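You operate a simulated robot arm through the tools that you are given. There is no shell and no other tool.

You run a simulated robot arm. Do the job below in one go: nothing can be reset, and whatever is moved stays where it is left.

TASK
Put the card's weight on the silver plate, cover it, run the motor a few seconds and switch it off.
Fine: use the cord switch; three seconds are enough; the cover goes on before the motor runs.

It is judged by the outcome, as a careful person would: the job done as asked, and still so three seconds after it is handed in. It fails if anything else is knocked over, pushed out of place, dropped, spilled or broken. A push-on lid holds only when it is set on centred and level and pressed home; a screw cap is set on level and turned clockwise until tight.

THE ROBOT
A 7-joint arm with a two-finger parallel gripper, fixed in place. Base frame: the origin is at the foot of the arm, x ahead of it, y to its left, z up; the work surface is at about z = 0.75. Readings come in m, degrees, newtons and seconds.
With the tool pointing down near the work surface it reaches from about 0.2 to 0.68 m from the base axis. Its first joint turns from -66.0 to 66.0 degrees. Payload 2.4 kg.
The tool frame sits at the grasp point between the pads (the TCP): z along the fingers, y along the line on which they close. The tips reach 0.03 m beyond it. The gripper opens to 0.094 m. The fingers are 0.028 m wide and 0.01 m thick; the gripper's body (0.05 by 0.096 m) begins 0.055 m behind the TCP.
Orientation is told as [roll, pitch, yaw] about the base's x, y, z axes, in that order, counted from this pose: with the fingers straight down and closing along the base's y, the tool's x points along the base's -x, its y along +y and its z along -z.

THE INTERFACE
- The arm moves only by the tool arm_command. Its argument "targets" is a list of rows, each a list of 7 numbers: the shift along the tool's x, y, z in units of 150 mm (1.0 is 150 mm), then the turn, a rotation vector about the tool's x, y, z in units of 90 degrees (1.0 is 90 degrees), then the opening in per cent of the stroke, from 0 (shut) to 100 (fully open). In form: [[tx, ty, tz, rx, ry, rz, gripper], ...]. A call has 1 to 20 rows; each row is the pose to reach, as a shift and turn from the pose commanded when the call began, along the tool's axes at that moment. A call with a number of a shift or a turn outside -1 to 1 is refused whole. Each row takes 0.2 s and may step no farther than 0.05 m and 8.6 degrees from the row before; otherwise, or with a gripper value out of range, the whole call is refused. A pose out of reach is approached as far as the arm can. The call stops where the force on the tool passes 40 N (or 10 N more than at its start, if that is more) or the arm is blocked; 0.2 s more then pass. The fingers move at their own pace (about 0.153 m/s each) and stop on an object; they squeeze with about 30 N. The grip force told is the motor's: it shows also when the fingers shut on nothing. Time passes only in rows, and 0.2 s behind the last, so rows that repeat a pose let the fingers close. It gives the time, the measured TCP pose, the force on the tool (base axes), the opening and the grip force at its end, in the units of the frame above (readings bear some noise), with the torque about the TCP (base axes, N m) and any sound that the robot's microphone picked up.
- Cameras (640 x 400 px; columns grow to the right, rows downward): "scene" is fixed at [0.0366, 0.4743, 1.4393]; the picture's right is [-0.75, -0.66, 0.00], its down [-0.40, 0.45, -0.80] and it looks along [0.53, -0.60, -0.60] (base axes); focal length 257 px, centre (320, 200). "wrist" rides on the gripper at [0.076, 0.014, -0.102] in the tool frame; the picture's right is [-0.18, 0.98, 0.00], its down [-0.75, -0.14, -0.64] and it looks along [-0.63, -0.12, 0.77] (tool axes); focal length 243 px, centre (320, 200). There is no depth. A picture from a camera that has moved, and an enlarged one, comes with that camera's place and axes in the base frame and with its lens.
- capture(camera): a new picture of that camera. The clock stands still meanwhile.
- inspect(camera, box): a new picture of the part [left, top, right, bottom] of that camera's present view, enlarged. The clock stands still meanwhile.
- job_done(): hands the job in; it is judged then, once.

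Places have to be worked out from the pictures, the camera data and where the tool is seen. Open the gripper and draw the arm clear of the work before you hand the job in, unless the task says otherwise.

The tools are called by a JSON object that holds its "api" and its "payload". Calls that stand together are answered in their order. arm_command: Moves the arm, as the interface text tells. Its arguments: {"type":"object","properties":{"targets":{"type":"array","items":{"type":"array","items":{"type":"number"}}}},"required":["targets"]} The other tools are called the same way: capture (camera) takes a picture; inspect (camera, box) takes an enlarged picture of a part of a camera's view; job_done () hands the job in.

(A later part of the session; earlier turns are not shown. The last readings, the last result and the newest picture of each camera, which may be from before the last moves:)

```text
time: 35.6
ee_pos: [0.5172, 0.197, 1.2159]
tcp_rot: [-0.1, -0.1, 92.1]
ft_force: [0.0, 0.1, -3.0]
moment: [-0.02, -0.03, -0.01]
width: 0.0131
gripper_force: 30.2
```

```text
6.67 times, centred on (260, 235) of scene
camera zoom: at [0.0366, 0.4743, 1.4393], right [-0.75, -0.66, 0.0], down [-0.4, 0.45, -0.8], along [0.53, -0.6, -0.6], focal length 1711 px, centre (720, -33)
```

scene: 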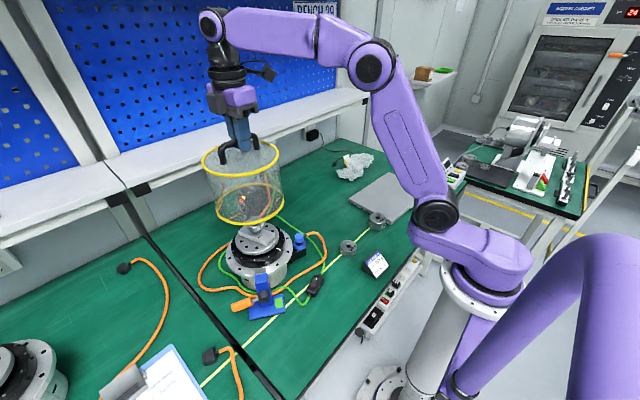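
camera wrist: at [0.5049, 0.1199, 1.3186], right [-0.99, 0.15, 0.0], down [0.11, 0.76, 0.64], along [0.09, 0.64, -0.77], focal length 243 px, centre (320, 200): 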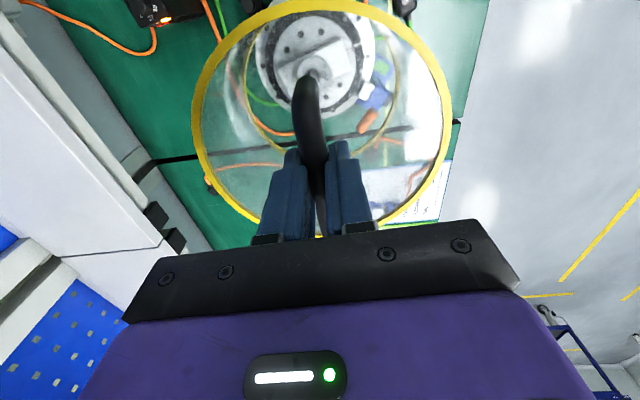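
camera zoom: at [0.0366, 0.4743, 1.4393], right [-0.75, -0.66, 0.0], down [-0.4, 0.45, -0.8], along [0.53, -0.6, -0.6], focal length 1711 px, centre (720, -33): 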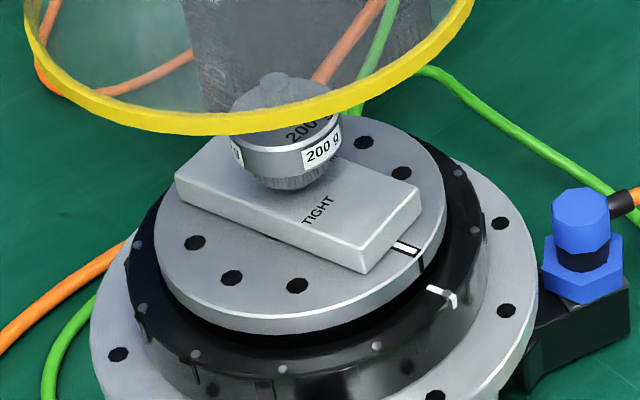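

Comparing rims in both views, the cover must shift about +7 mm in x and -6 mm in y (its axis is about 8 mm off my grip point along y). I shift it and lower around the weight, stopping above the black ring.

{"api": "arm_command", "payload": {"targets": [[0.042, -0.045, 0, 0, 0, 0, 0], [0.042, -0.045, 0.15, 0, 0, 0, 0], [0.042, -0.045, 0.3, 0, 0, 0, 0], [0.042, -0.045, 0.45, 0, 0, 0, 0], [0.042, -0.045, 0.6, 0, 0, 0, 0], [0.042, -0.045, 0.74, 0, 0, 0, 0], [0.042, -0.045, 0.74, 0, 0, 0, 0]]}}

{"api": "inspect", "payload": {"camera": "scene", "box": [215, 185, 305, 275]}}

{"api": "inspect", "payload": {"camera": "wrist", "box": [180, 0, 460, 220]}}

{"api": "inspect", "payload": {"camera": "wrist", "box": [240, 0, 400, 128]}}

```text
time: 37.2
ee_pos: [0.5232, 0.1899, 1.1063]
tcp_rot: [-0.1, 0.0, 92.3]
ft_force: [-1.6, 0.3, -2.9]
moment: [-0.01, -0.01, -0.04]
width: 0.0135
gripper_force: 30.1
```

```text
4.44 times, centred on (260, 230) of scene
camera zoom: at [0.0366, 0.4743, 1.4393], right [-0.75, -0.66, 0.0], down [-0.4, 0.45, -0.8], along [0.53, -0.6, -0.6], focal length 1140 px, centre (587, 67)
```

zoom: 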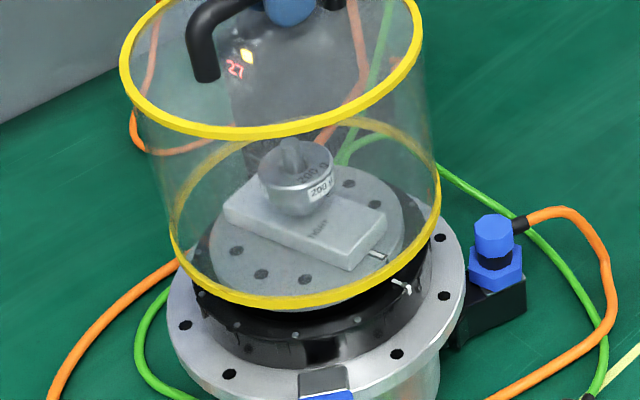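

```text
1.82 times, centred on (320, 110) of wrist
camera zoom: at [0.5121, 0.1136, 1.207], right [-0.99, 0.15, 0.0], down [0.11, 0.76, 0.64], along [0.09, 0.64, -0.77], focal length 441 px, centre (320, 364)
```

zoom: 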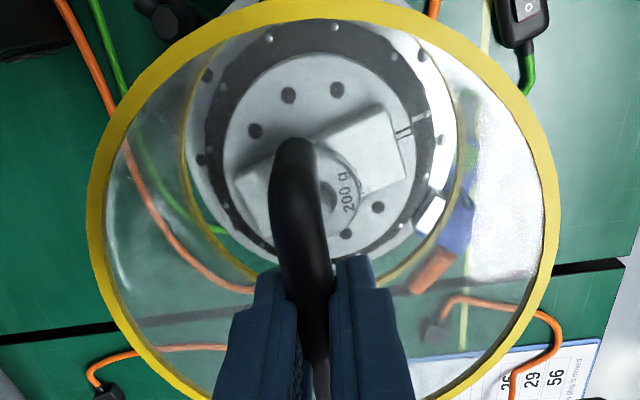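

```text
3.12 times, centred on (320, 64) of wrist
camera zoom: at [0.5121, 0.1136, 1.207], right [-0.99, 0.15, 0.0], down [0.11, 0.76, 0.64], along [0.09, 0.64, -0.77], focal length 758 px, centre (320, 625)
```

zoom: 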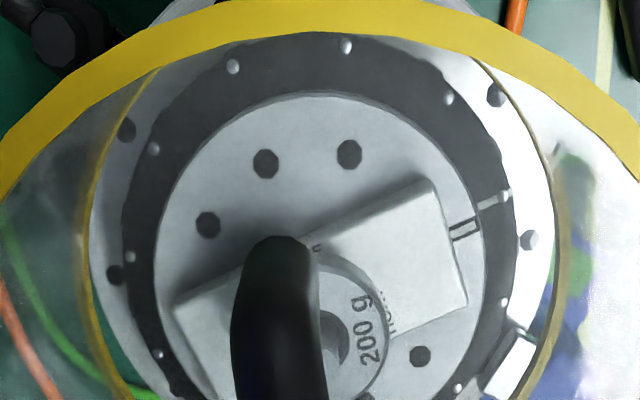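

The rims are now within about 1–2 mm of concentric. I trim 1 mm in x and lower around the black ring, staying just above the flange.

{"api": "arm_command", "payload": {"targets": [[0, -0.007, 0.06, 0, 0, 0, 0], [0, -0.007, 0.13, 0, 0, 0, 0], [0, -0.007, 0.19, 0, 0, 0, 0], [0, -0.007, 0.225, 0, 0, 0, 0], [0, -0.007, 0.225, 0, 0, 0, 0]]}}

{"api": "inspect", "payload": {"camera": "scene", "box": [220, 200, 310, 280]}}

{"api": "inspect", "payload": {"camera": "wrist", "box": [240, 0, 400, 128]}}

```text
time: 38.4
ee_pos: [0.5242, 0.1902, 1.0699]
tcp_rot: [0.0, 0.0, 92.3]
ft_force: [0.6, -0.5, -1.5]
moment: [-0.04, -0.03, 0.01]
width: 0.0133
gripper_force: 29.9
```

```text
5.00 times, centred on (265, 240) of scene
camera zoom: at [0.0366, 0.4743, 1.4393], right [-0.75, -0.66, 0.0], down [-0.4, 0.45, -0.8], along [0.53, -0.6, -0.6], focal length 1283 px, centre (595, 0)
```

zoom: 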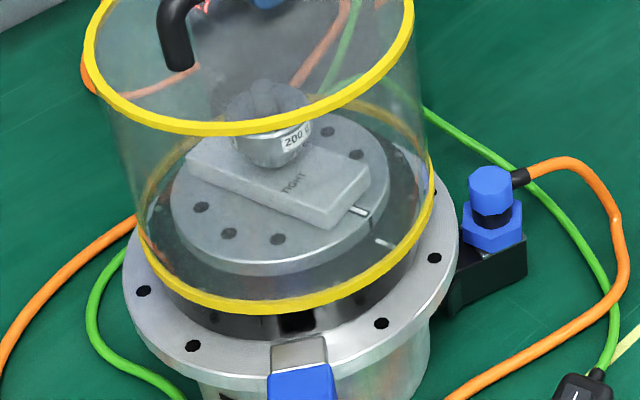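

```text
3.12 times, centred on (320, 64) of wrist
camera zoom: at [0.5131, 0.1141, 1.1734], right [-0.99, 0.15, 0.0], down [0.11, 0.76, 0.64], along [0.09, 0.64, -0.77], focal length 758 px, centre (320, 625)
```

zoom: 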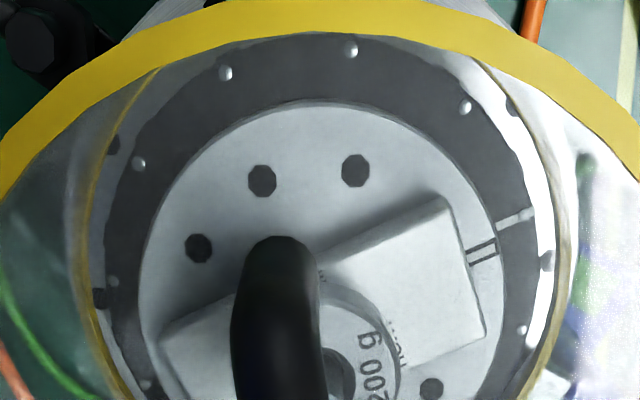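

Rims are concentric within about a millimetre and the clamp's toe clears the rim by ~6 mm. I lower slowly toward the flange, watching the force.

{"api": "arm_command", "payload": {"targets": [[0.005, 0, 0.02, 0, 0, 0, 0], [0.005, 0, 0.045, 0, 0, 0, 0], [0.005, 0, 0.07, 0, 0, 0, 0]]}}

{"api": "inspect", "payload": {"camera": "scene", "box": [220, 205, 310, 285]}}

{"api": "inspect", "payload": {"camera": "wrist", "box": [240, 0, 400, 128]}}

```text
time: 39.2
ee_pos: [0.5229, 0.1903, 1.0608]
tcp_rot: [0.0, 0.0, 92.1]
ft_force: [-0.4, -0.3, -2.9]
moment: [-0.02, -0.01, 0.02]
width: 0.0135
gripper_force: 30.2
```

```text
5.00 times, centred on (265, 245) of scene
camera zoom: at [0.0366, 0.4743, 1.4393], right [-0.75, -0.66, 0.0], down [-0.4, 0.45, -0.8], along [0.53, -0.6, -0.6], focal length 1283 px, centre (595, -25)
```

zoom: 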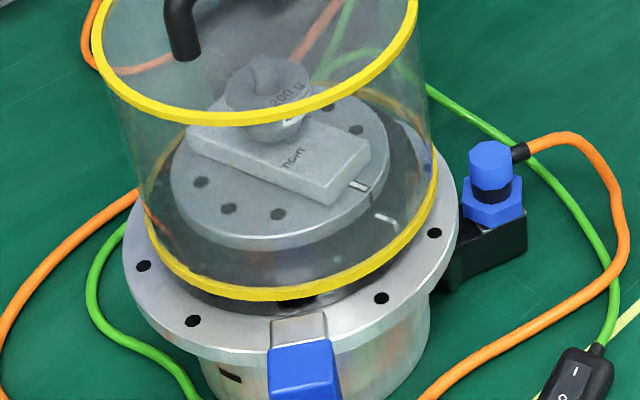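

```text
3.12 times, centred on (320, 64) of wrist
camera zoom: at [0.5129, 0.1128, 1.1628], right [-0.99, 0.15, 0.0], down [0.11, 0.76, 0.64], along [0.09, 0.64, -0.77], focal length 758 px, centre (320, 625)
```

zoom: 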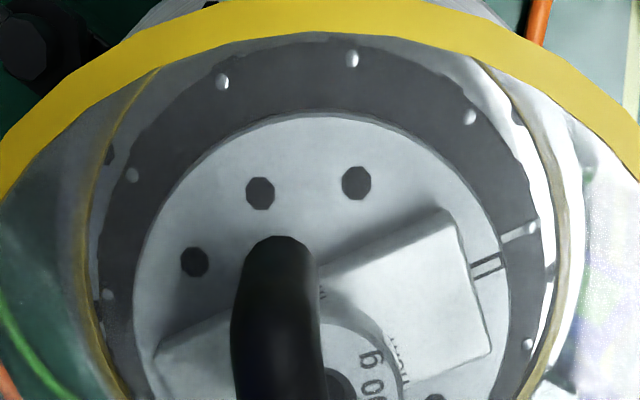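

I trim under 1 mm in x and -1 mm in y and continue down in small steps until it touches.

{"api": "arm_command", "payload": {"targets": [[0.006, -0.006, 0.01, 0, 0, 0, 0], [0.006, -0.006, 0.03, 0, 0, 0, 0], [0.006, -0.006, 0.05, 0, 0, 0, 0]]}}

{"api": "inspect", "payload": {"camera": "scene", "box": [220, 205, 310, 285]}}

```text
time: 40.0
ee_pos: [0.5246, 0.1886, 1.0517]
tcp_rot: [0.1, 0.0, 92.3]
ft_force: [-0.5, 1.9, -1.0]
moment: [0.29, 0.01, 0.01]
width: 0.0132
gripper_force: 29.9
```

```text
5.00 times, centred on (265, 245) of scene
camera zoom: at [0.0366, 0.4744, 1.4393], right [-0.75, -0.66, 0.0], down [-0.4, 0.45, -0.8], along [0.53, -0.6, -0.6], focal length 1283 px, centre (595, -25)
```

zoom: 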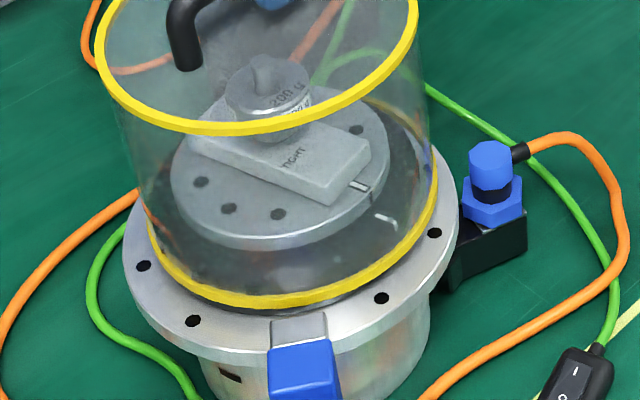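

A light sideways contact (+y, 2 N at the rim) says the cover is slightly too far in -y. I ease it +y.

{"api": "arm_command", "payload": {"targets": [[-0.007, 0, 0, 0, 0, 0, 0], [-0.013, 0, 0, 0, 0, 0, 0], [-0.013, 0, 0, 0, 0, 0, 0]]}}

```text
time: 40.8
ee_pos: [0.5245, 0.1898, 1.0517]
tcp_rot: [0.0, 0.1, 92.2]
ft_force: [0.4, -0.5, -2.1]
moment: [-0.04, 0.0, 0.0]
width: 0.0134
gripper_force: 29.7
```

Contact gone. I add another 1.5 mm in +y for clearance and lower further.

{"api": "arm_command", "payload": {"targets": [[-0.01, 0, 0, 0, 0, 0, 0], [-0.01, 0, 0.02, 0, 0, 0, 0], [-0.01, 0, 0.035, 0, 0, 0, 0]]}}

{"api": "inspect", "payload": {"camera": "scene", "box": [220, 205, 310, 285]}}

{"api": "inspect", "payload": {"camera": "wrist", "box": [240, 0, 400, 128]}}

```text
time: 41.6
ee_pos: [0.5245, 0.1912, 1.045]
tcp_rot: [0.0, 0.0, 92.3]
ft_force: [-0.1, -0.5, -3.1]
moment: [0.0, 0.0, 0.02]
width: 0.0133
gripper_force: 30.1
```

```text
5.00 times, centred on (265, 245) of scene
camera zoom: at [0.0366, 0.4743, 1.4393], right [-0.75, -0.66, 0.0], down [-0.4, 0.45, -0.8], along [0.53, -0.6, -0.6], focal length 1283 px, centre (595, -25)
```

zoom: 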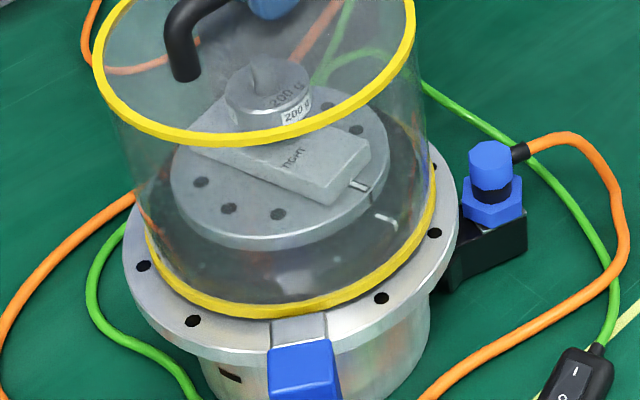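

```text
3.12 times, centred on (320, 64) of wrist
camera zoom: at [0.5137, 0.1151, 1.15], right [-0.99, 0.15, 0.0], down [0.11, 0.76, 0.64], along [0.09, 0.64, -0.77], focal length 758 px, centre (320, 625)
```

zoom: 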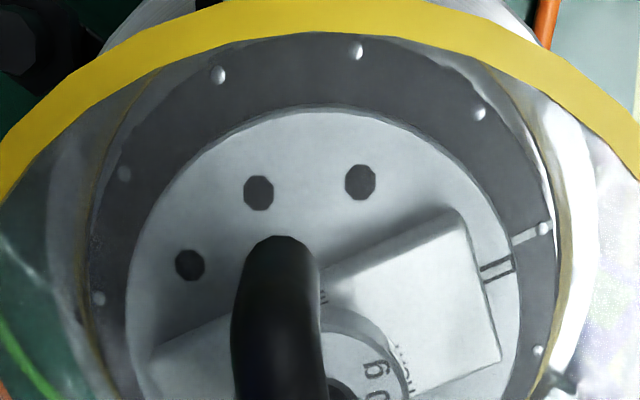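

Free again. I go on down in small steps until the rim rests on the flange.

{"api": "arm_command", "payload": {"targets": [[0, 0, 0.015, 0, 0, 0, 0], [0, 0, 0.03, 0, 0, 0, 0]]}}

{"api": "inspect", "payload": {"camera": "scene", "box": [220, 215, 310, 285]}}

```text
time: 42.2
ee_pos: [0.5259, 0.1916, 1.0415]
tcp_rot: [0.0, 0.1, 92.2]
ft_force: [-0.7, -0.1, -1.9]
moment: [-0.01, 0.01, 0.0]
width: 0.0133
gripper_force: 30.5
```

```text
5.71 times, centred on (265, 250) of scene
camera zoom: at [0.0366, 0.4743, 1.4393], right [-0.75, -0.66, 0.0], down [-0.4, 0.45, -0.8], along [0.53, -0.6, -0.6], focal length 1466 px, centre (634, -86)
```

zoom: 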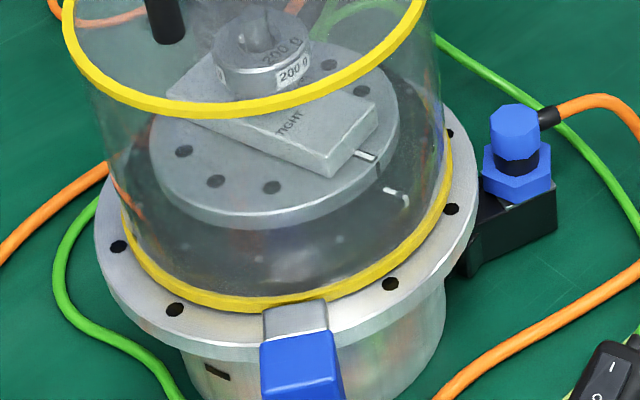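

{"api": "arm_command", "payload": {"targets": [[0, 0, 0.012, 0, 0, 0, 0], [0, 0, 0.024, 0, 0, 0, 0]]}}

{"api": "inspect", "payload": {"camera": "scene", "box": [220, 215, 310, 285]}}

```text
time: 42.8
ee_pos: [0.5253, 0.1925, 1.0398]
tcp_rot: [0.0, 0.0, 92.4]
ft_force: [0.1, -0.2, -2.8]
moment: [-0.04, 0.01, -0.04]
width: 0.0132
gripper_force: 29.6
```

```text
5.71 times, centred on (265, 250) of scene
camera zoom: at [0.0366, 0.4743, 1.4393], right [-0.75, -0.66, 0.0], down [-0.4, 0.45, -0.8], along [0.53, -0.6, -0.6], focal length 1466 px, centre (634, -86)
```

zoom: 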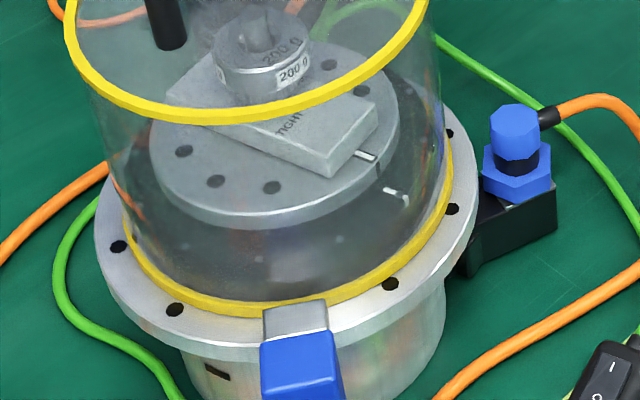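

{"api": "arm_command", "payload": {"targets": [[0, 0, 0.015, 0, 0, 0, 0], [0, 0, 0.03, 0, 0, 0, 0]]}}

{"api": "inspect", "payload": {"camera": "scene", "box": [220, 215, 310, 285]}}

```text
time: 43.4
ee_pos: [0.5245, 0.1914, 1.0373]
tcp_rot: [-0.3, -0.2, 92.2]
ft_force: [-7.2, -6.5, 29.1]
moment: [0.42, 0.1, 0.1]
width: 0.0135
gripper_force: 30.6
```

```text
5.71 times, centred on (265, 250) of scene
camera zoom: at [0.0358, 0.4739, 1.4395], right [-0.75, -0.66, 0.0], down [-0.4, 0.45, -0.8], along [0.53, -0.6, -0.6], focal length 1466 px, centre (634, -86)
```

zoom: 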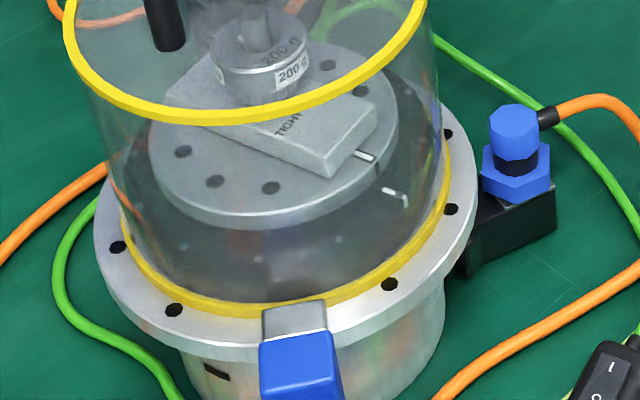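

Firm contact at 29 N: the rim rests on the flange. I relax the push, release the handle and rise a little to check the seat.

{"api": "arm_command", "payload": {"targets": [[0, 0, -0.018, 0, 0, 0, 0], [0, 0, -0.018, 0, 0, 0, 40], [0, 0, -0.018, 0, 0, 0, 60], [0, 0, -0.1, 0, 0, 0, 60], [0, 0, -0.3, 0, 0, 0, 60], [0, 0, -0.6, 0, 0, 0, 60]]}}

{"api": "inspect", "payload": {"camera": "scene", "box": [215, 190, 315, 285]}}

{"api": "capture", "payload": {"camera": "wrist"}}

```text
time: 44.8
ee_pos: [0.5258, 0.1926, 1.1249]
tcp_rot: [0.1, 0.0, 92.3]
ft_force: [0.1, -0.1, 0.5]
moment: [0.02, 0.01, -0.01]
width: 0.0564
gripper_force: 0.1
```

```text
4.21 times, centred on (265, 238) of scene
camera zoom: at [0.0366, 0.4743, 1.4393], right [-0.75, -0.66, 0.0], down [-0.4, 0.45, -0.8], along [0.53, -0.6, -0.6], focal length 1080 px, centre (552, 42)
```

zoom: 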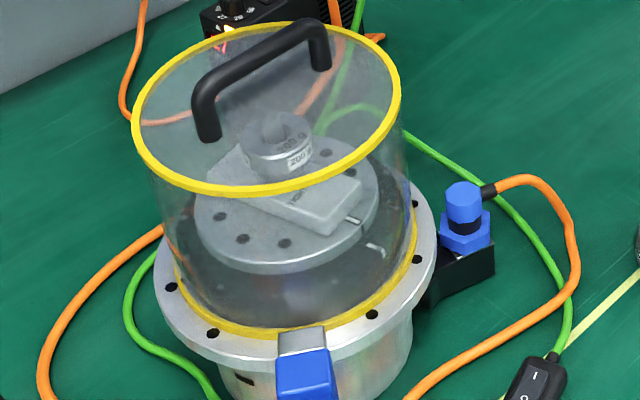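

```text
taken
camera wrist: at [0.514, 0.1155, 1.2282], right [-0.99, 0.15, 0.0], down [0.11, 0.76, 0.64], along [0.09, 0.63, -0.77], focal length 243 px, centre (320, 200)
```

wrist: 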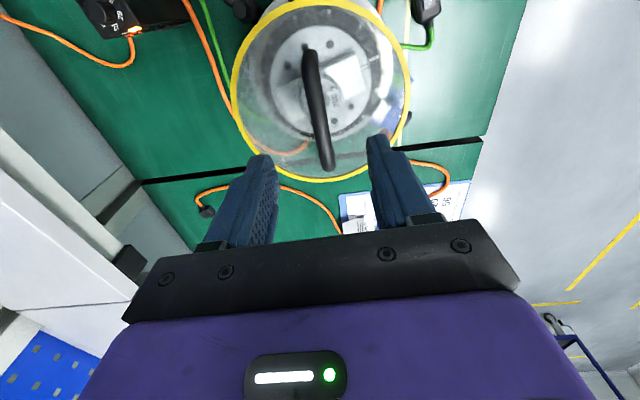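

The cover looks level. I zoom in on the rim/flange contact and on the post under the lid to make sure it's seated on the flange.

{"api": "inspect", "payload": {"camera": "scene", "box": [245, 235, 285, 275]}}

{"api": "inspect", "payload": {"camera": "scene", "box": [245, 205, 295, 245]}}

{"api": "inspect", "payload": {"camera": "scene", "box": [285, 215, 325, 255]}}

{"api": "inspect", "payload": {"camera": "scene", "box": [225, 230, 265, 270]}}

```text
10.00 times, centred on (265, 255) of scene
camera zoom: at [0.0366, 0.4743, 1.4393], right [-0.75, -0.66, 0.0], down [-0.4, 0.45, -0.8], along [0.53, -0.6, -0.6], focal length 2566 px, centre (870, -350)
```

zoom: 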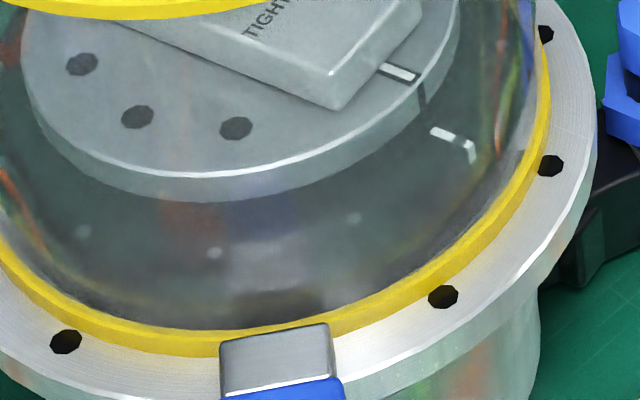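

```text
10.00 times, centred on (270, 225) of scene
camera zoom: at [0.0366, 0.4743, 1.4393], right [-0.75, -0.66, 0.0], down [-0.4, 0.45, -0.8], along [0.53, -0.6, -0.6], focal length 2566 px, centre (820, -50)
```

zoom: 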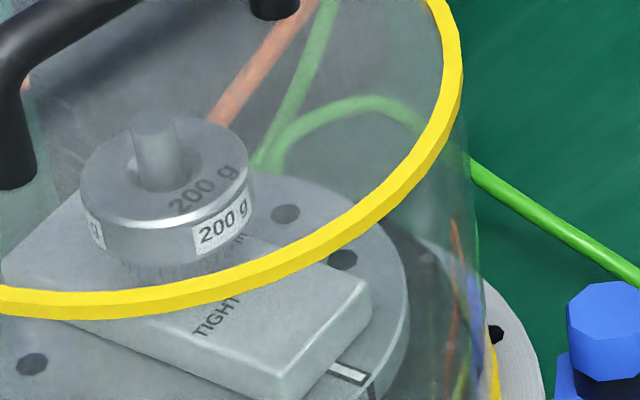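

```text
10.00 times, centred on (305, 235) of scene
camera zoom: at [0.0366, 0.4743, 1.4393], right [-0.75, -0.66, 0.0], down [-0.4, 0.45, -0.8], along [0.53, -0.6, -0.6], focal length 2566 px, centre (470, -150)
```

zoom: 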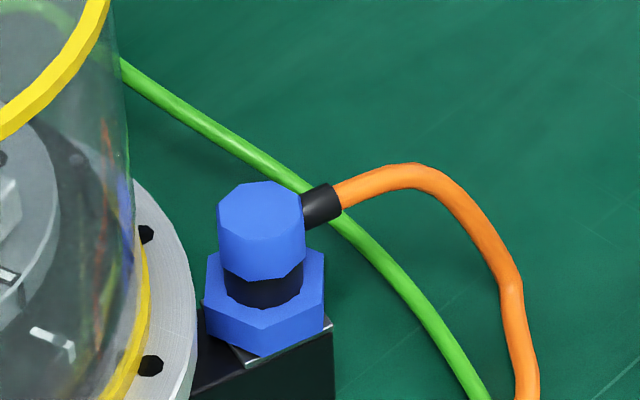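

```text
10.00 times, centred on (245, 250) of scene
camera zoom: at [0.0366, 0.4743, 1.4393], right [-0.75, -0.66, 0.0], down [-0.4, 0.45, -0.8], along [0.53, -0.6, -0.6], focal length 2566 px, centre (1070, -300)
```

zoom: 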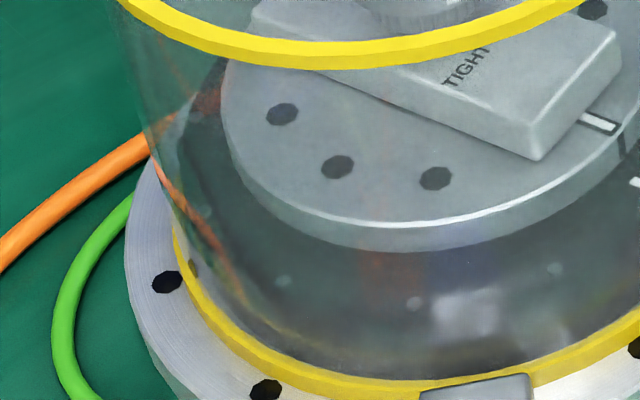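

The rim sits flush on the flange all round, clear of the clamp toe. From both views the I-mark of the cord switch is at about (0.3555, 0.129, 0.79) and O at (0.350, 0.146, 0.787) – I end is higher, so it is off now. I move away from the cover, close the fingers and turn them in line with the rocker.

{"api": "arm_command", "payload": {"targets": [[0.02, 0.05, -0.1, 0, 0, 0.093, 40], [0.06, 0.15, -0.1, 0, 0, 0.186, 20], [0.1, 0.26, -0.1, 0, 0, 0.279, 0], [0.15, 0.37, -0.1, 0, 0, 0.372, 0], [0.2, 0.48, -0.1, 0, 0, 0.465, 0], [0.25, 0.6, -0.1, 0, 0, 0.558, 0], [0.3, 0.72, -0.1, 0, 0, 0.651, 0], [0.35, 0.84, -0.1, 0, 0, 0.744, 0], [0.4, 0.95, -0.1, 0, 0, 0.837, 0]]}}

{"api": "capture", "payload": {"camera": "wrist"}}

{"api": "capture", "payload": {"camera": "scene"}}

```text
time: 46.8
ee_pos: [0.3847, 0.1261, 1.1395]
tcp_rot: [0.0, 0.1, 16.6]
ft_force: [0.4, 0.0, 0.2]
moment: [0.03, 0.03, 0.0]
width: 0.0
gripper_force: 30.1
```

```text
taken
camera wrist: at [0.3077, 0.1181, 1.2427], right [-0.11, 0.99, 0.0], down [0.76, 0.08, 0.64], along [0.64, 0.07, -0.77], focal length 243 px, centre (320, 200)
```

wrist: 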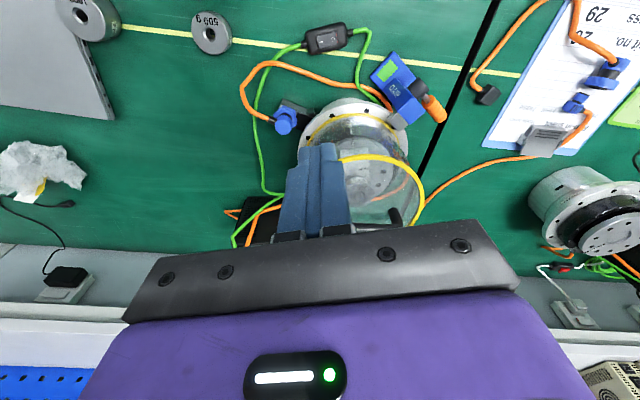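

```text
taken
```

scene: 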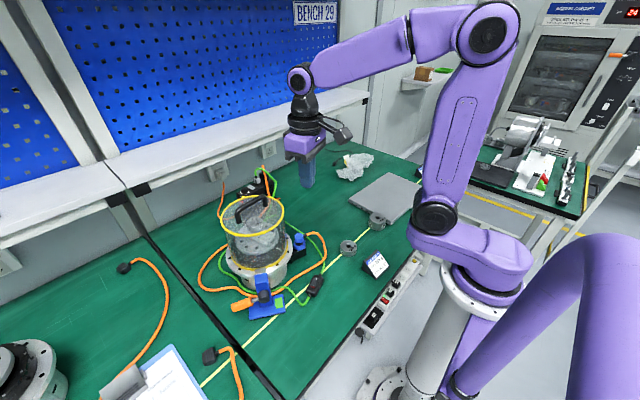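

The covered motor looks right. I move over the I end of the switch and lower for a precise look.

{"api": "arm_command", "payload": {"targets": [[0.06, 0.013, 0.2, 0, 0, 0, 0], [0.12, 0.026, 0.45, 0, 0, 0, 0], [0.181, 0.04, 0.7, 0, 0, 0, 0], [0.181, 0.04, 0.95, 0, 0, 0, 0]]}}

{"api": "inspect", "payload": {"camera": "wrist", "box": [260, 60, 400, 165]}}

{"api": "inspect", "payload": {"camera": "scene", "box": [285, 220, 345, 310]}}

```text
time: 47.8
ee_pos: [0.3568, 0.1242, 0.9964]
tcp_rot: [0.0, -0.1, 17.0]
ft_force: [-0.5, 0.4, 0.0]
moment: [0.03, 0.01, 0.02]
width: 0.0001
gripper_force: 29.9
```

```text
3.81 times, centred on (330, 112) of wrist
camera zoom: at [0.28, 0.1162, 1.0995], right [-0.11, 0.99, 0.0], down [0.76, 0.08, 0.64], along [0.64, 0.07, -0.77], focal length 924 px, centre (282, 533)
```

zoom: 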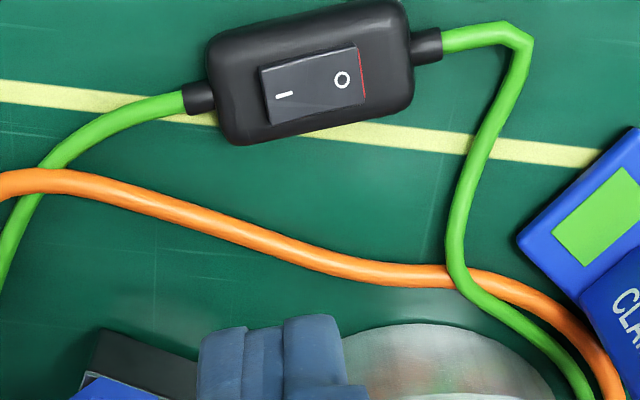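

```text
4.44 times, centred on (315, 265) of scene
camera zoom: at [0.0366, 0.4743, 1.4393], right [-0.75, -0.66, 0.0], down [-0.4, 0.45, -0.8], along [0.53, -0.6, -0.6], focal length 1140 px, centre (342, -89)
```

zoom: 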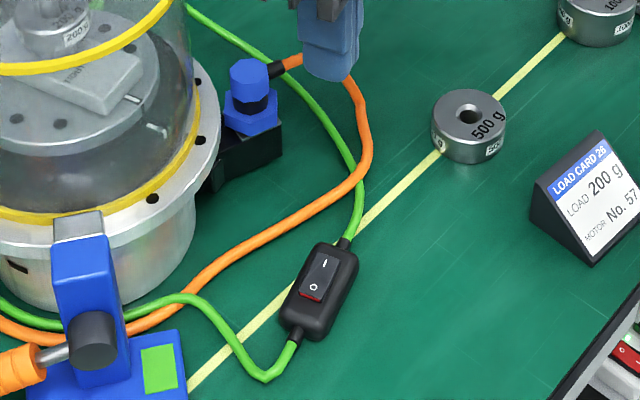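

The press point (12 mm on the I side of the pivot) is right under the TCP. I lower to just above the rocker.

{"api": "arm_command", "payload": {"targets": [[0, 0, 0.25, 0, 0, 0, 0], [0, 0, 0.5, 0, 0, 0, 0], [0, 0, 0.75, 0, 0, 0, 0], [0, 0, 1.0, 0, 0, 0, 0]]}}

{"api": "inspect", "payload": {"camera": "wrist", "box": [260, 120, 400, 225]}}

{"api": "inspect", "payload": {"camera": "scene", "box": [290, 245, 340, 305]}}

```text
time: 48.8
ee_pos: [0.3572, 0.1247, 0.8458]
tcp_rot: [0.0, -0.1, 16.9]
ft_force: [-0.2, -0.4, 0.7]
moment: [0.0, -0.03, -0.02]
width: 0.0
gripper_force: 29.6
```

```text
3.81 times, centred on (330, 172) of wrist
camera zoom: at [0.2797, 0.1156, 0.9489], right [-0.11, 0.99, 0.0], down [0.76, 0.08, 0.64], along [0.64, 0.07, -0.77], focal length 924 px, centre (282, 305)
```

zoom: 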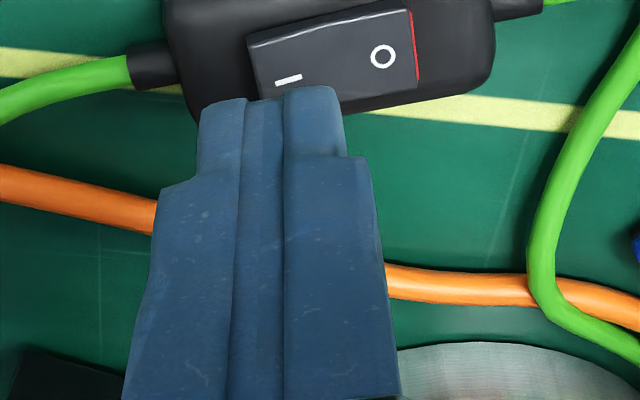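

```text
6.67 times, centred on (315, 275) of scene
camera zoom: at [0.0366, 0.4743, 1.4393], right [-0.75, -0.66, 0.0], down [-0.4, 0.45, -0.8], along [0.53, -0.6, -0.6], focal length 1711 px, centre (353, -300)
```

zoom: 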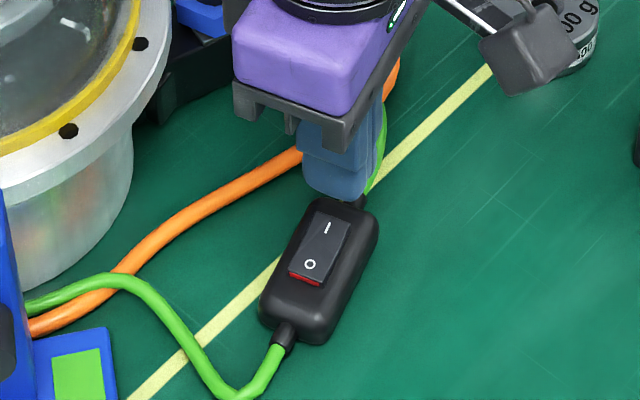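

The tip is over the I mark; I shift 3 mm further from the pivot and press down gently in small steps.

{"api": "arm_command", "payload": {"targets": [[0, -0.02, 0.05, 0, 0, 0, 0], [0, -0.02, 0.11, 0, 0, 0, 0], [0, -0.02, 0.14, 0, 0, 0, 0], [0, -0.02, 0.16, 0, 0, 0, 0], [0, -0.02, 0.175, 0, 0, 0, 0]]}}

{"api": "inspect", "payload": {"camera": "scene", "box": [300, 260, 335, 295]}}

```text
time: 50.0
ee_pos: [0.3586, 0.1214, 0.8199]
tcp_rot: [0.0, 0.0, 16.9]
ft_force: [-0.2, 0.5, -0.3]
moment: [0.01, 0.01, 0.01]
width: 0.0
gripper_force: 30.1
```

```text
11.43 times, centred on (318, 278) of scene
camera zoom: at [0.0366, 0.4743, 1.4393], right [-0.75, -0.66, 0.0], down [-0.4, 0.45, -0.8], along [0.53, -0.6, -0.6], focal length 2932 px, centre (349, -686)
```

zoom: 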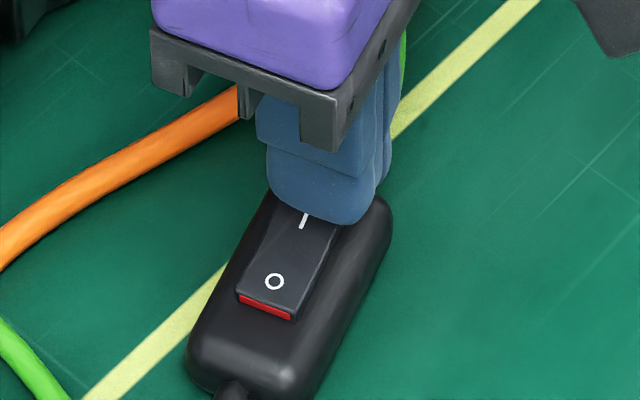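

No contact yet. I press on in 1.5–2 mm steps.

{"api": "arm_command", "payload": {"targets": [[0, 0, 0.012, 0, 0, 0, 0], [0, 0, 0.024, 0, 0, 0, 0], [0, 0, 0.036, 0, 0, 0, 0]]}}

{"api": "inspect", "payload": {"camera": "scene", "box": [300, 260, 335, 295]}}

```text
time: 50.8
ee_pos: [0.3595, 0.122, 0.8147]
tcp_rot: [0.0, 0.0, 16.9]
ft_force: [-0.7, 0.2, -0.8]
moment: [0.01, -0.02, 0.01]
width: 0.0
gripper_force: 29.6
```

```text
11.43 times, centred on (318, 278) of scene
camera zoom: at [0.0366, 0.4743, 1.4393], right [-0.75, -0.66, 0.0], down [-0.4, 0.45, -0.8], along [0.53, -0.6, -0.6], focal length 2932 px, centre (349, -686)
```

zoom: 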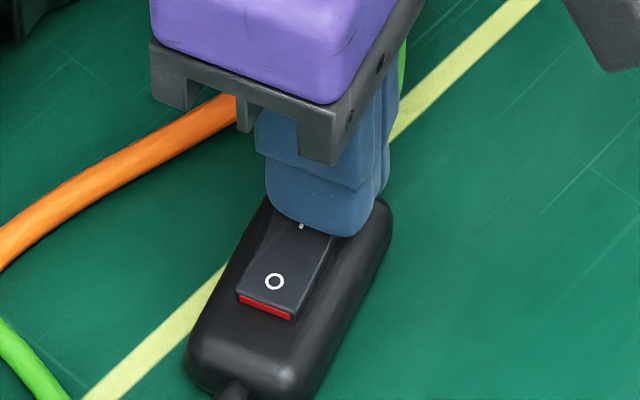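

{"api": "arm_command", "payload": {"targets": [[0, 0, 0.012, 0, 0, 0, 0], [0, 0, 0.024, 0, 0, 0, 0], [0, 0, 0.036, 0, 0, 0, 0]]}}

{"api": "inspect", "payload": {"camera": "scene", "box": [300, 260, 335, 295]}}

```text
time: 51.6
ee_pos: [0.3586, 0.1215, 0.8104]
tcp_rot: [0.0, 0.0, 16.8]
ft_force: [-0.4, 0.4, -0.6]
moment: [-0.02, -0.02, -0.01]
width: 0.0
gripper_force: 29.9
```

```text
11.43 times, centred on (318, 278) of scene
camera zoom: at [0.0366, 0.4743, 1.4393], right [-0.75, -0.66, 0.0], down [-0.4, 0.45, -0.8], along [0.53, -0.6, -0.6], focal length 2932 px, centre (349, -686)
```

zoom: 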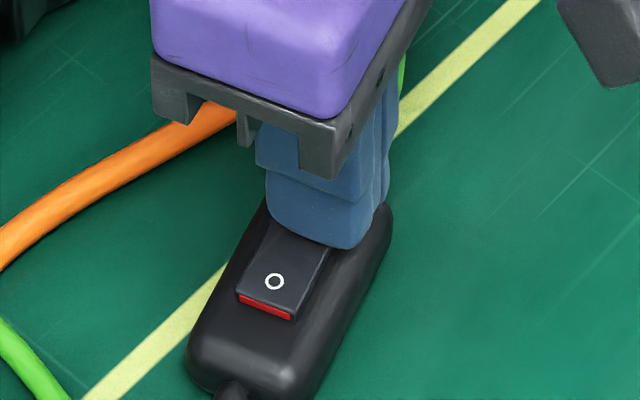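

{"api": "arm_command", "payload": {"targets": [[0, 0, 0.01, 0, 0, 0, 0], [0, 0, 0.02, 0, 0, 0, 0], [0, 0, 0.03, 0, 0, 0, 0]]}}

{"api": "inspect", "payload": {"camera": "scene", "box": [300, 260, 335, 295]}}

```text
time: 52.4
ee_pos: [0.3584, 0.1217, 0.8083]
tcp_rot: [0.0, -0.1, 16.9]
ft_force: [-2.0, -3.1, 34.3]
moment: [0.18, 0.03, -0.02]
width: 0.0
gripper_force: 30.3
```

```text
11.43 times, centred on (318, 278) of scene
camera zoom: at [0.0361, 0.4741, 1.4394], right [-0.75, -0.66, 0.0], down [-0.4, 0.45, -0.8], along [0.53, -0.6, -0.6], focal length 2932 px, centre (349, -686)
```

zoom: 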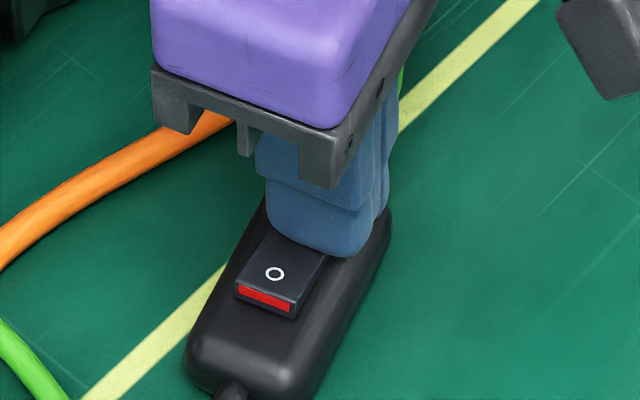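

Contact at 34 N and the O end has risen with a bigger red band – it appears switched. I check whether the motor turns.

{"api": "arm_command", "payload": {"targets": [[0, 0, -0.04, 0, 0, 0, 0]]}}

{"api": "inspect", "payload": {"camera": "scene", "box": [215, 190, 315, 285]}}

{"api": "inspect", "payload": {"camera": "scene", "box": [300, 260, 335, 295]}}

```text
time: 52.8
ee_pos: [0.3585, 0.1206, 0.8119]
tcp_rot: [0.0, 0.0, 17.0]
ft_force: [0.1, -0.7, 0.9]
moment: [-0.01, 0.0, -0.02]
width: 0.0002
gripper_force: 30.0
```

```text
4.21 times, centred on (265, 238) of scene
camera zoom: at [0.0366, 0.4743, 1.4393], right [-0.75, -0.66, 0.0], down [-0.4, 0.45, -0.8], along [0.53, -0.6, -0.6], focal length 1080 px, centre (552, 42)
```

zoom: 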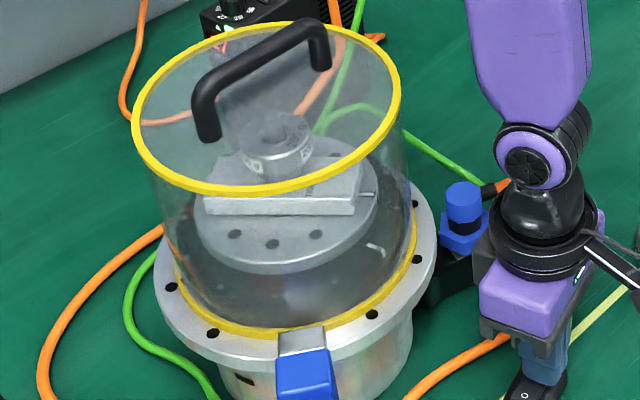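

```text
11.43 times, centred on (318, 278) of scene
camera zoom: at [0.0366, 0.4743, 1.4393], right [-0.75, -0.66, 0.0], down [-0.4, 0.45, -0.8], along [0.53, -0.6, -0.6], focal length 2932 px, centre (349, -686)
```

zoom: 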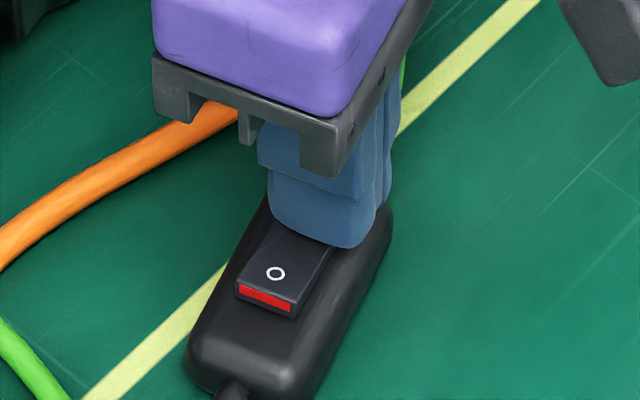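

The motor is running (the block under the cover has turned). I shift over to the O end and let it run its seconds.

{"api": "arm_command", "payload": {"targets": [[0, 0, -0.1, 0, 0, 0, 0], [0, 0.085, -0.1, 0, 0, 0, 0], [0, 0.17, -0.1, 0, 0, 0, 0], [0, 0.17, -0.06, 0, 0, 0, 0], [0, 0.17, -0.02, 0, 0, 0, 0], [0, 0.17, -0.02, 0, 0, 0, 0], [0, 0.17, -0.02, 0, 0, 0, 0]]}}

{"api": "inspect", "payload": {"camera": "scene", "box": [215, 190, 315, 285]}}

{"api": "inspect", "payload": {"camera": "scene", "box": [295, 255, 335, 295]}}

{"api": "inspect", "payload": {"camera": "wrist", "box": [260, 120, 400, 225]}}

```text
time: 54.4
ee_pos: [0.3509, 0.1462, 0.8154]
tcp_rot: [0.1, -0.1, 16.8]
ft_force: [0.2, -0.6, 0.1]
moment: [-0.01, -0.01, 0.02]
width: 0.0002
gripper_force: 29.9
```

```text
4.21 times, centred on (265, 238) of scene
camera zoom: at [0.0366, 0.4743, 1.4393], right [-0.75, -0.66, 0.0], down [-0.4, 0.45, -0.8], along [0.53, -0.6, -0.6], focal length 1080 px, centre (552, 42)
```

zoom: 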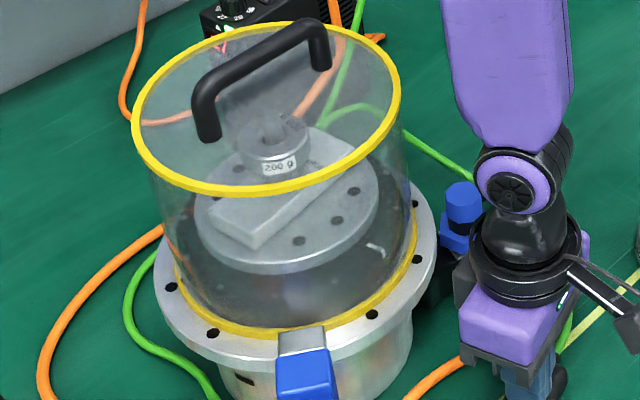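

```text
10.00 times, centred on (315, 275) of scene
camera zoom: at [0.0366, 0.4743, 1.4393], right [-0.75, -0.66, 0.0], down [-0.4, 0.45, -0.8], along [0.53, -0.6, -0.6], focal length 2566 px, centre (370, -550)
```

zoom: 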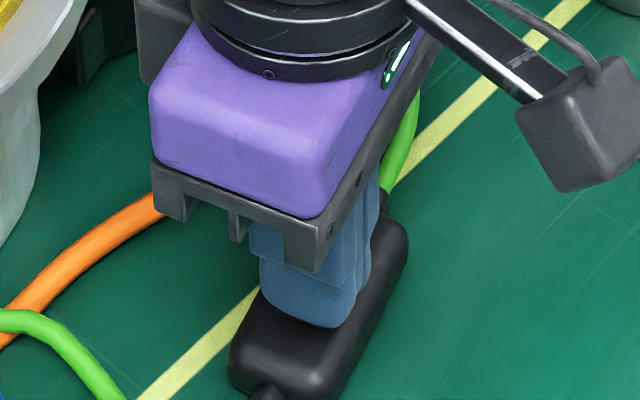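

```text
3.81 times, centred on (330, 172) of wrist
camera zoom: at [0.2738, 0.1375, 0.9176], right [-0.11, 0.99, 0.0], down [0.76, 0.08, 0.64], along [0.64, 0.07, -0.77], focal length 924 px, centre (282, 305)
```

zoom: 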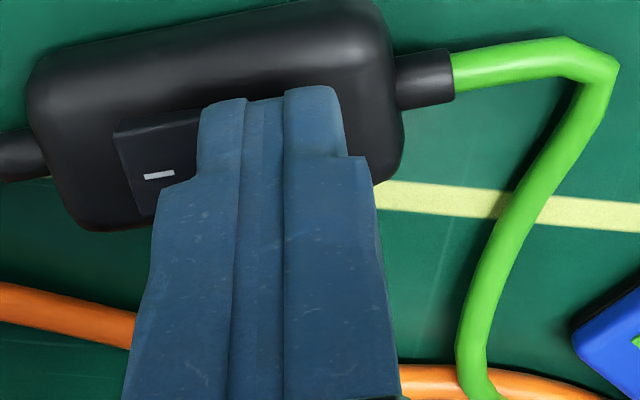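

It's over the O mark and still spinning stably with the weight in place. I hold briefly while lowering to just above contact, then press O.

{"api": "arm_command", "payload": {"targets": [[0, 0, 0, 0, 0, 0, 0], [0, 0, 0, 0, 0, 0, 0], [0, 0, 0, 0, 0, 0, 0], [0, 0, 0, 0, 0, 0, 0], [0, 0, 0.012, 0, 0, 0, 0], [0, 0, 0.022, 0, 0, 0, 0], [0, 0, 0.032, 0, 0, 0, 0], [0, 0, 0.042, 0, 0, 0, 0]]}}

{"api": "inspect", "payload": {"camera": "scene", "box": [215, 190, 315, 285]}}

```text
time: 56.2
ee_pos: [0.3518, 0.1448, 0.8084]
tcp_rot: [0.0, 0.0, 16.9]
ft_force: [-0.1, -0.3, 1.0]
moment: [0.01, 0.03, -0.01]
width: 0.0
gripper_force: 30.2
```

```text
4.21 times, centred on (265, 238) of scene
camera zoom: at [0.0366, 0.4743, 1.4393], right [-0.75, -0.66, 0.0], down [-0.4, 0.45, -0.8], along [0.53, -0.6, -0.6], focal length 1080 px, centre (552, 42)
```

zoom: 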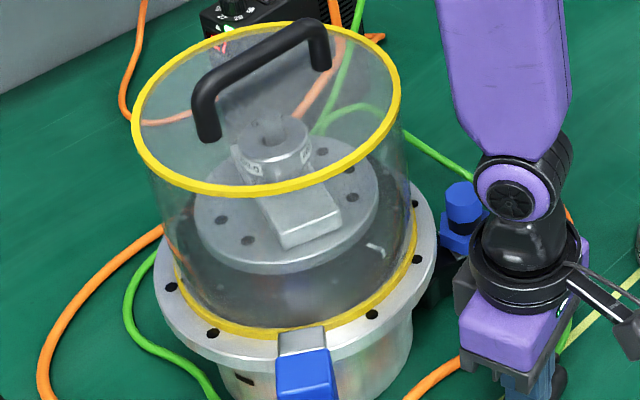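

About 4 s of running so far; no firm contact yet at O. I press further.

{"api": "arm_command", "payload": {"targets": [[0, 0, 0.01, 0, 0, 0, 0], [0, 0, 0.02, 0, 0, 0, 0]]}}

{"api": "inspect", "payload": {"camera": "scene", "box": [215, 190, 315, 285]}}

```text
time: 57.0
ee_pos: [0.3515, 0.1463, 0.8075]
tcp_rot: [0.0, -0.1, 17.1]
ft_force: [-1.8, -0.6, 18.4]
moment: [-0.13, -0.06, 0.0]
width: 0.0
gripper_force: 29.9
stopped in row 2: the force on the tool passed its limit at 42 N (the readings are from after the stop); the commanded pose is now the measured one
```

```text
4.21 times, centred on (265, 238) of scene
camera zoom: at [0.0363, 0.4742, 1.4393], right [-0.75, -0.66, 0.0], down [-0.4, 0.45, -0.8], along [0.53, -0.6, -0.6], focal length 1080 px, centre (552, 42)
```

zoom: 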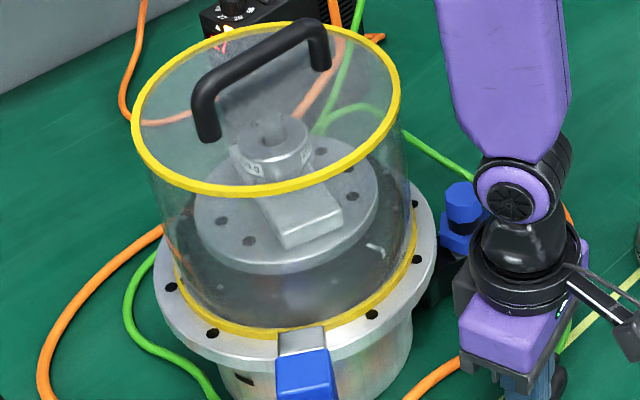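

The plate stands in the same position as 0.8 s ago, so the motor has stopped. I rise off the switch and verify.

{"api": "arm_command", "payload": {"targets": [[0, 0, -0.1, 0, 0, 0, 0], [0, 0, -0.35, 0, 0, 0, 0], [0, 0, -0.65, 0, 0, 0, 0], [0, 0, -0.95, 0, 0, 0, 0]]}}

{"api": "inspect", "payload": {"camera": "scene", "box": [215, 190, 315, 285]}}

{"api": "inspect", "payload": {"camera": "scene", "box": [300, 260, 335, 295]}}

```text
time: 58.0
ee_pos: [0.3513, 0.1454, 0.9498]
tcp_rot: [0.0, 0.1, 16.9]
ft_force: [0.2, 0.8, 0.3]
moment: [-0.01, -0.01, 0.01]
width: 0.0001
gripper_force: 30.5
```

```text
4.21 times, centred on (265, 238) of scene
camera zoom: at [0.0366, 0.4743, 1.4393], right [-0.75, -0.66, 0.0], down [-0.4, 0.45, -0.8], along [0.53, -0.6, -0.6], focal length 1080 px, centre (552, 42)
```

zoom: 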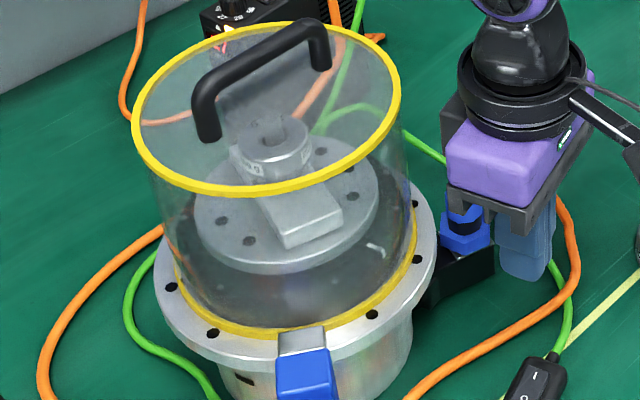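

```text
11.43 times, centred on (318, 278) of scene
camera zoom: at [0.0366, 0.4743, 1.4393], right [-0.75, -0.66, 0.0], down [-0.4, 0.45, -0.8], along [0.53, -0.6, -0.6], focal length 2932 px, centre (349, -686)
```

zoom: 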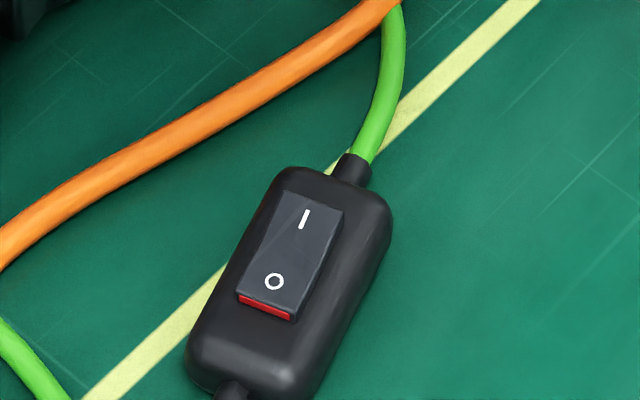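

The motor stands still, the rocker is back at O, having run about 4 s with the weight seated and the cover on. I open the gripper and draw the arm up and away.

{"api": "arm_command", "payload": {"targets": [[0, 0, -0.25, 0, 0, 0, 50], [0, 0, -0.5, 0, 0, 0, 100], [0, 0, -0.75, 0, 0, 0, 100], [0.1, -0.2, -1.0, 0, 0, 0, 100], [0.2, -0.4, -1.0, 0, 0, 0, 100], [0.2, -0.6, -1.0, 0, 0, 0, 100]]}}

{"api": "capture", "payload": {"camera": "scene"}}

{"api": "capture", "payload": {"camera": "wrist"}}

{"api": "inspect", "payload": {"camera": "scene", "box": [195, 170, 345, 330]}}

```text
refused: row 4 steps farther than a row can; nothing moved
```

```text
taken
```

scene: 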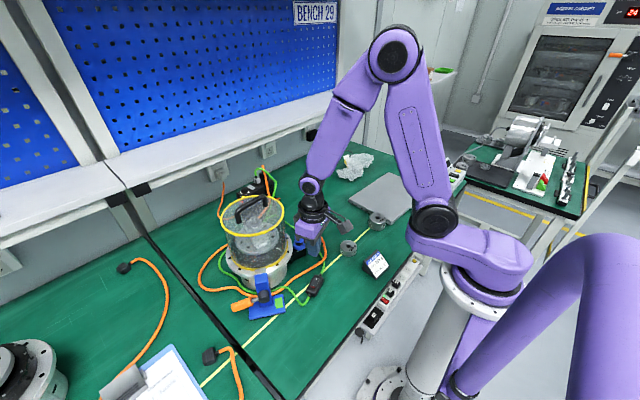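

```text
taken
camera wrist: at [0.2743, 0.137, 1.0522], right [-0.11, 0.99, 0.0], down [0.76, 0.08, 0.64], along [0.64, 0.07, -0.77], focal length 243 px, centre (320, 200)
```

wrist: 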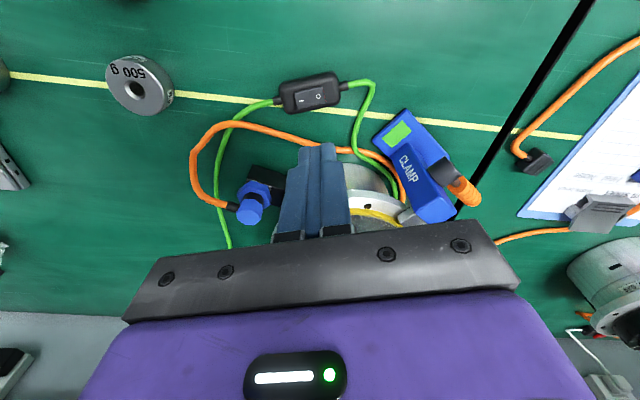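

```text
2.50 times, centred on (270, 250) of scene
camera zoom: at [0.0366, 0.4743, 1.4393], right [-0.75, -0.66, 0.0], down [-0.4, 0.45, -0.8], along [0.53, -0.6, -0.6], focal length 642 px, centre (445, 75)
```

zoom: 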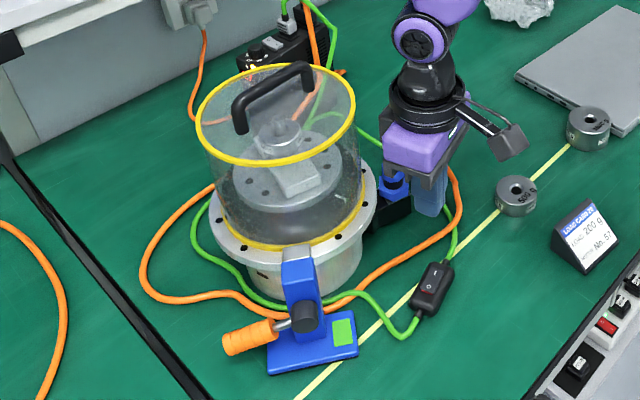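

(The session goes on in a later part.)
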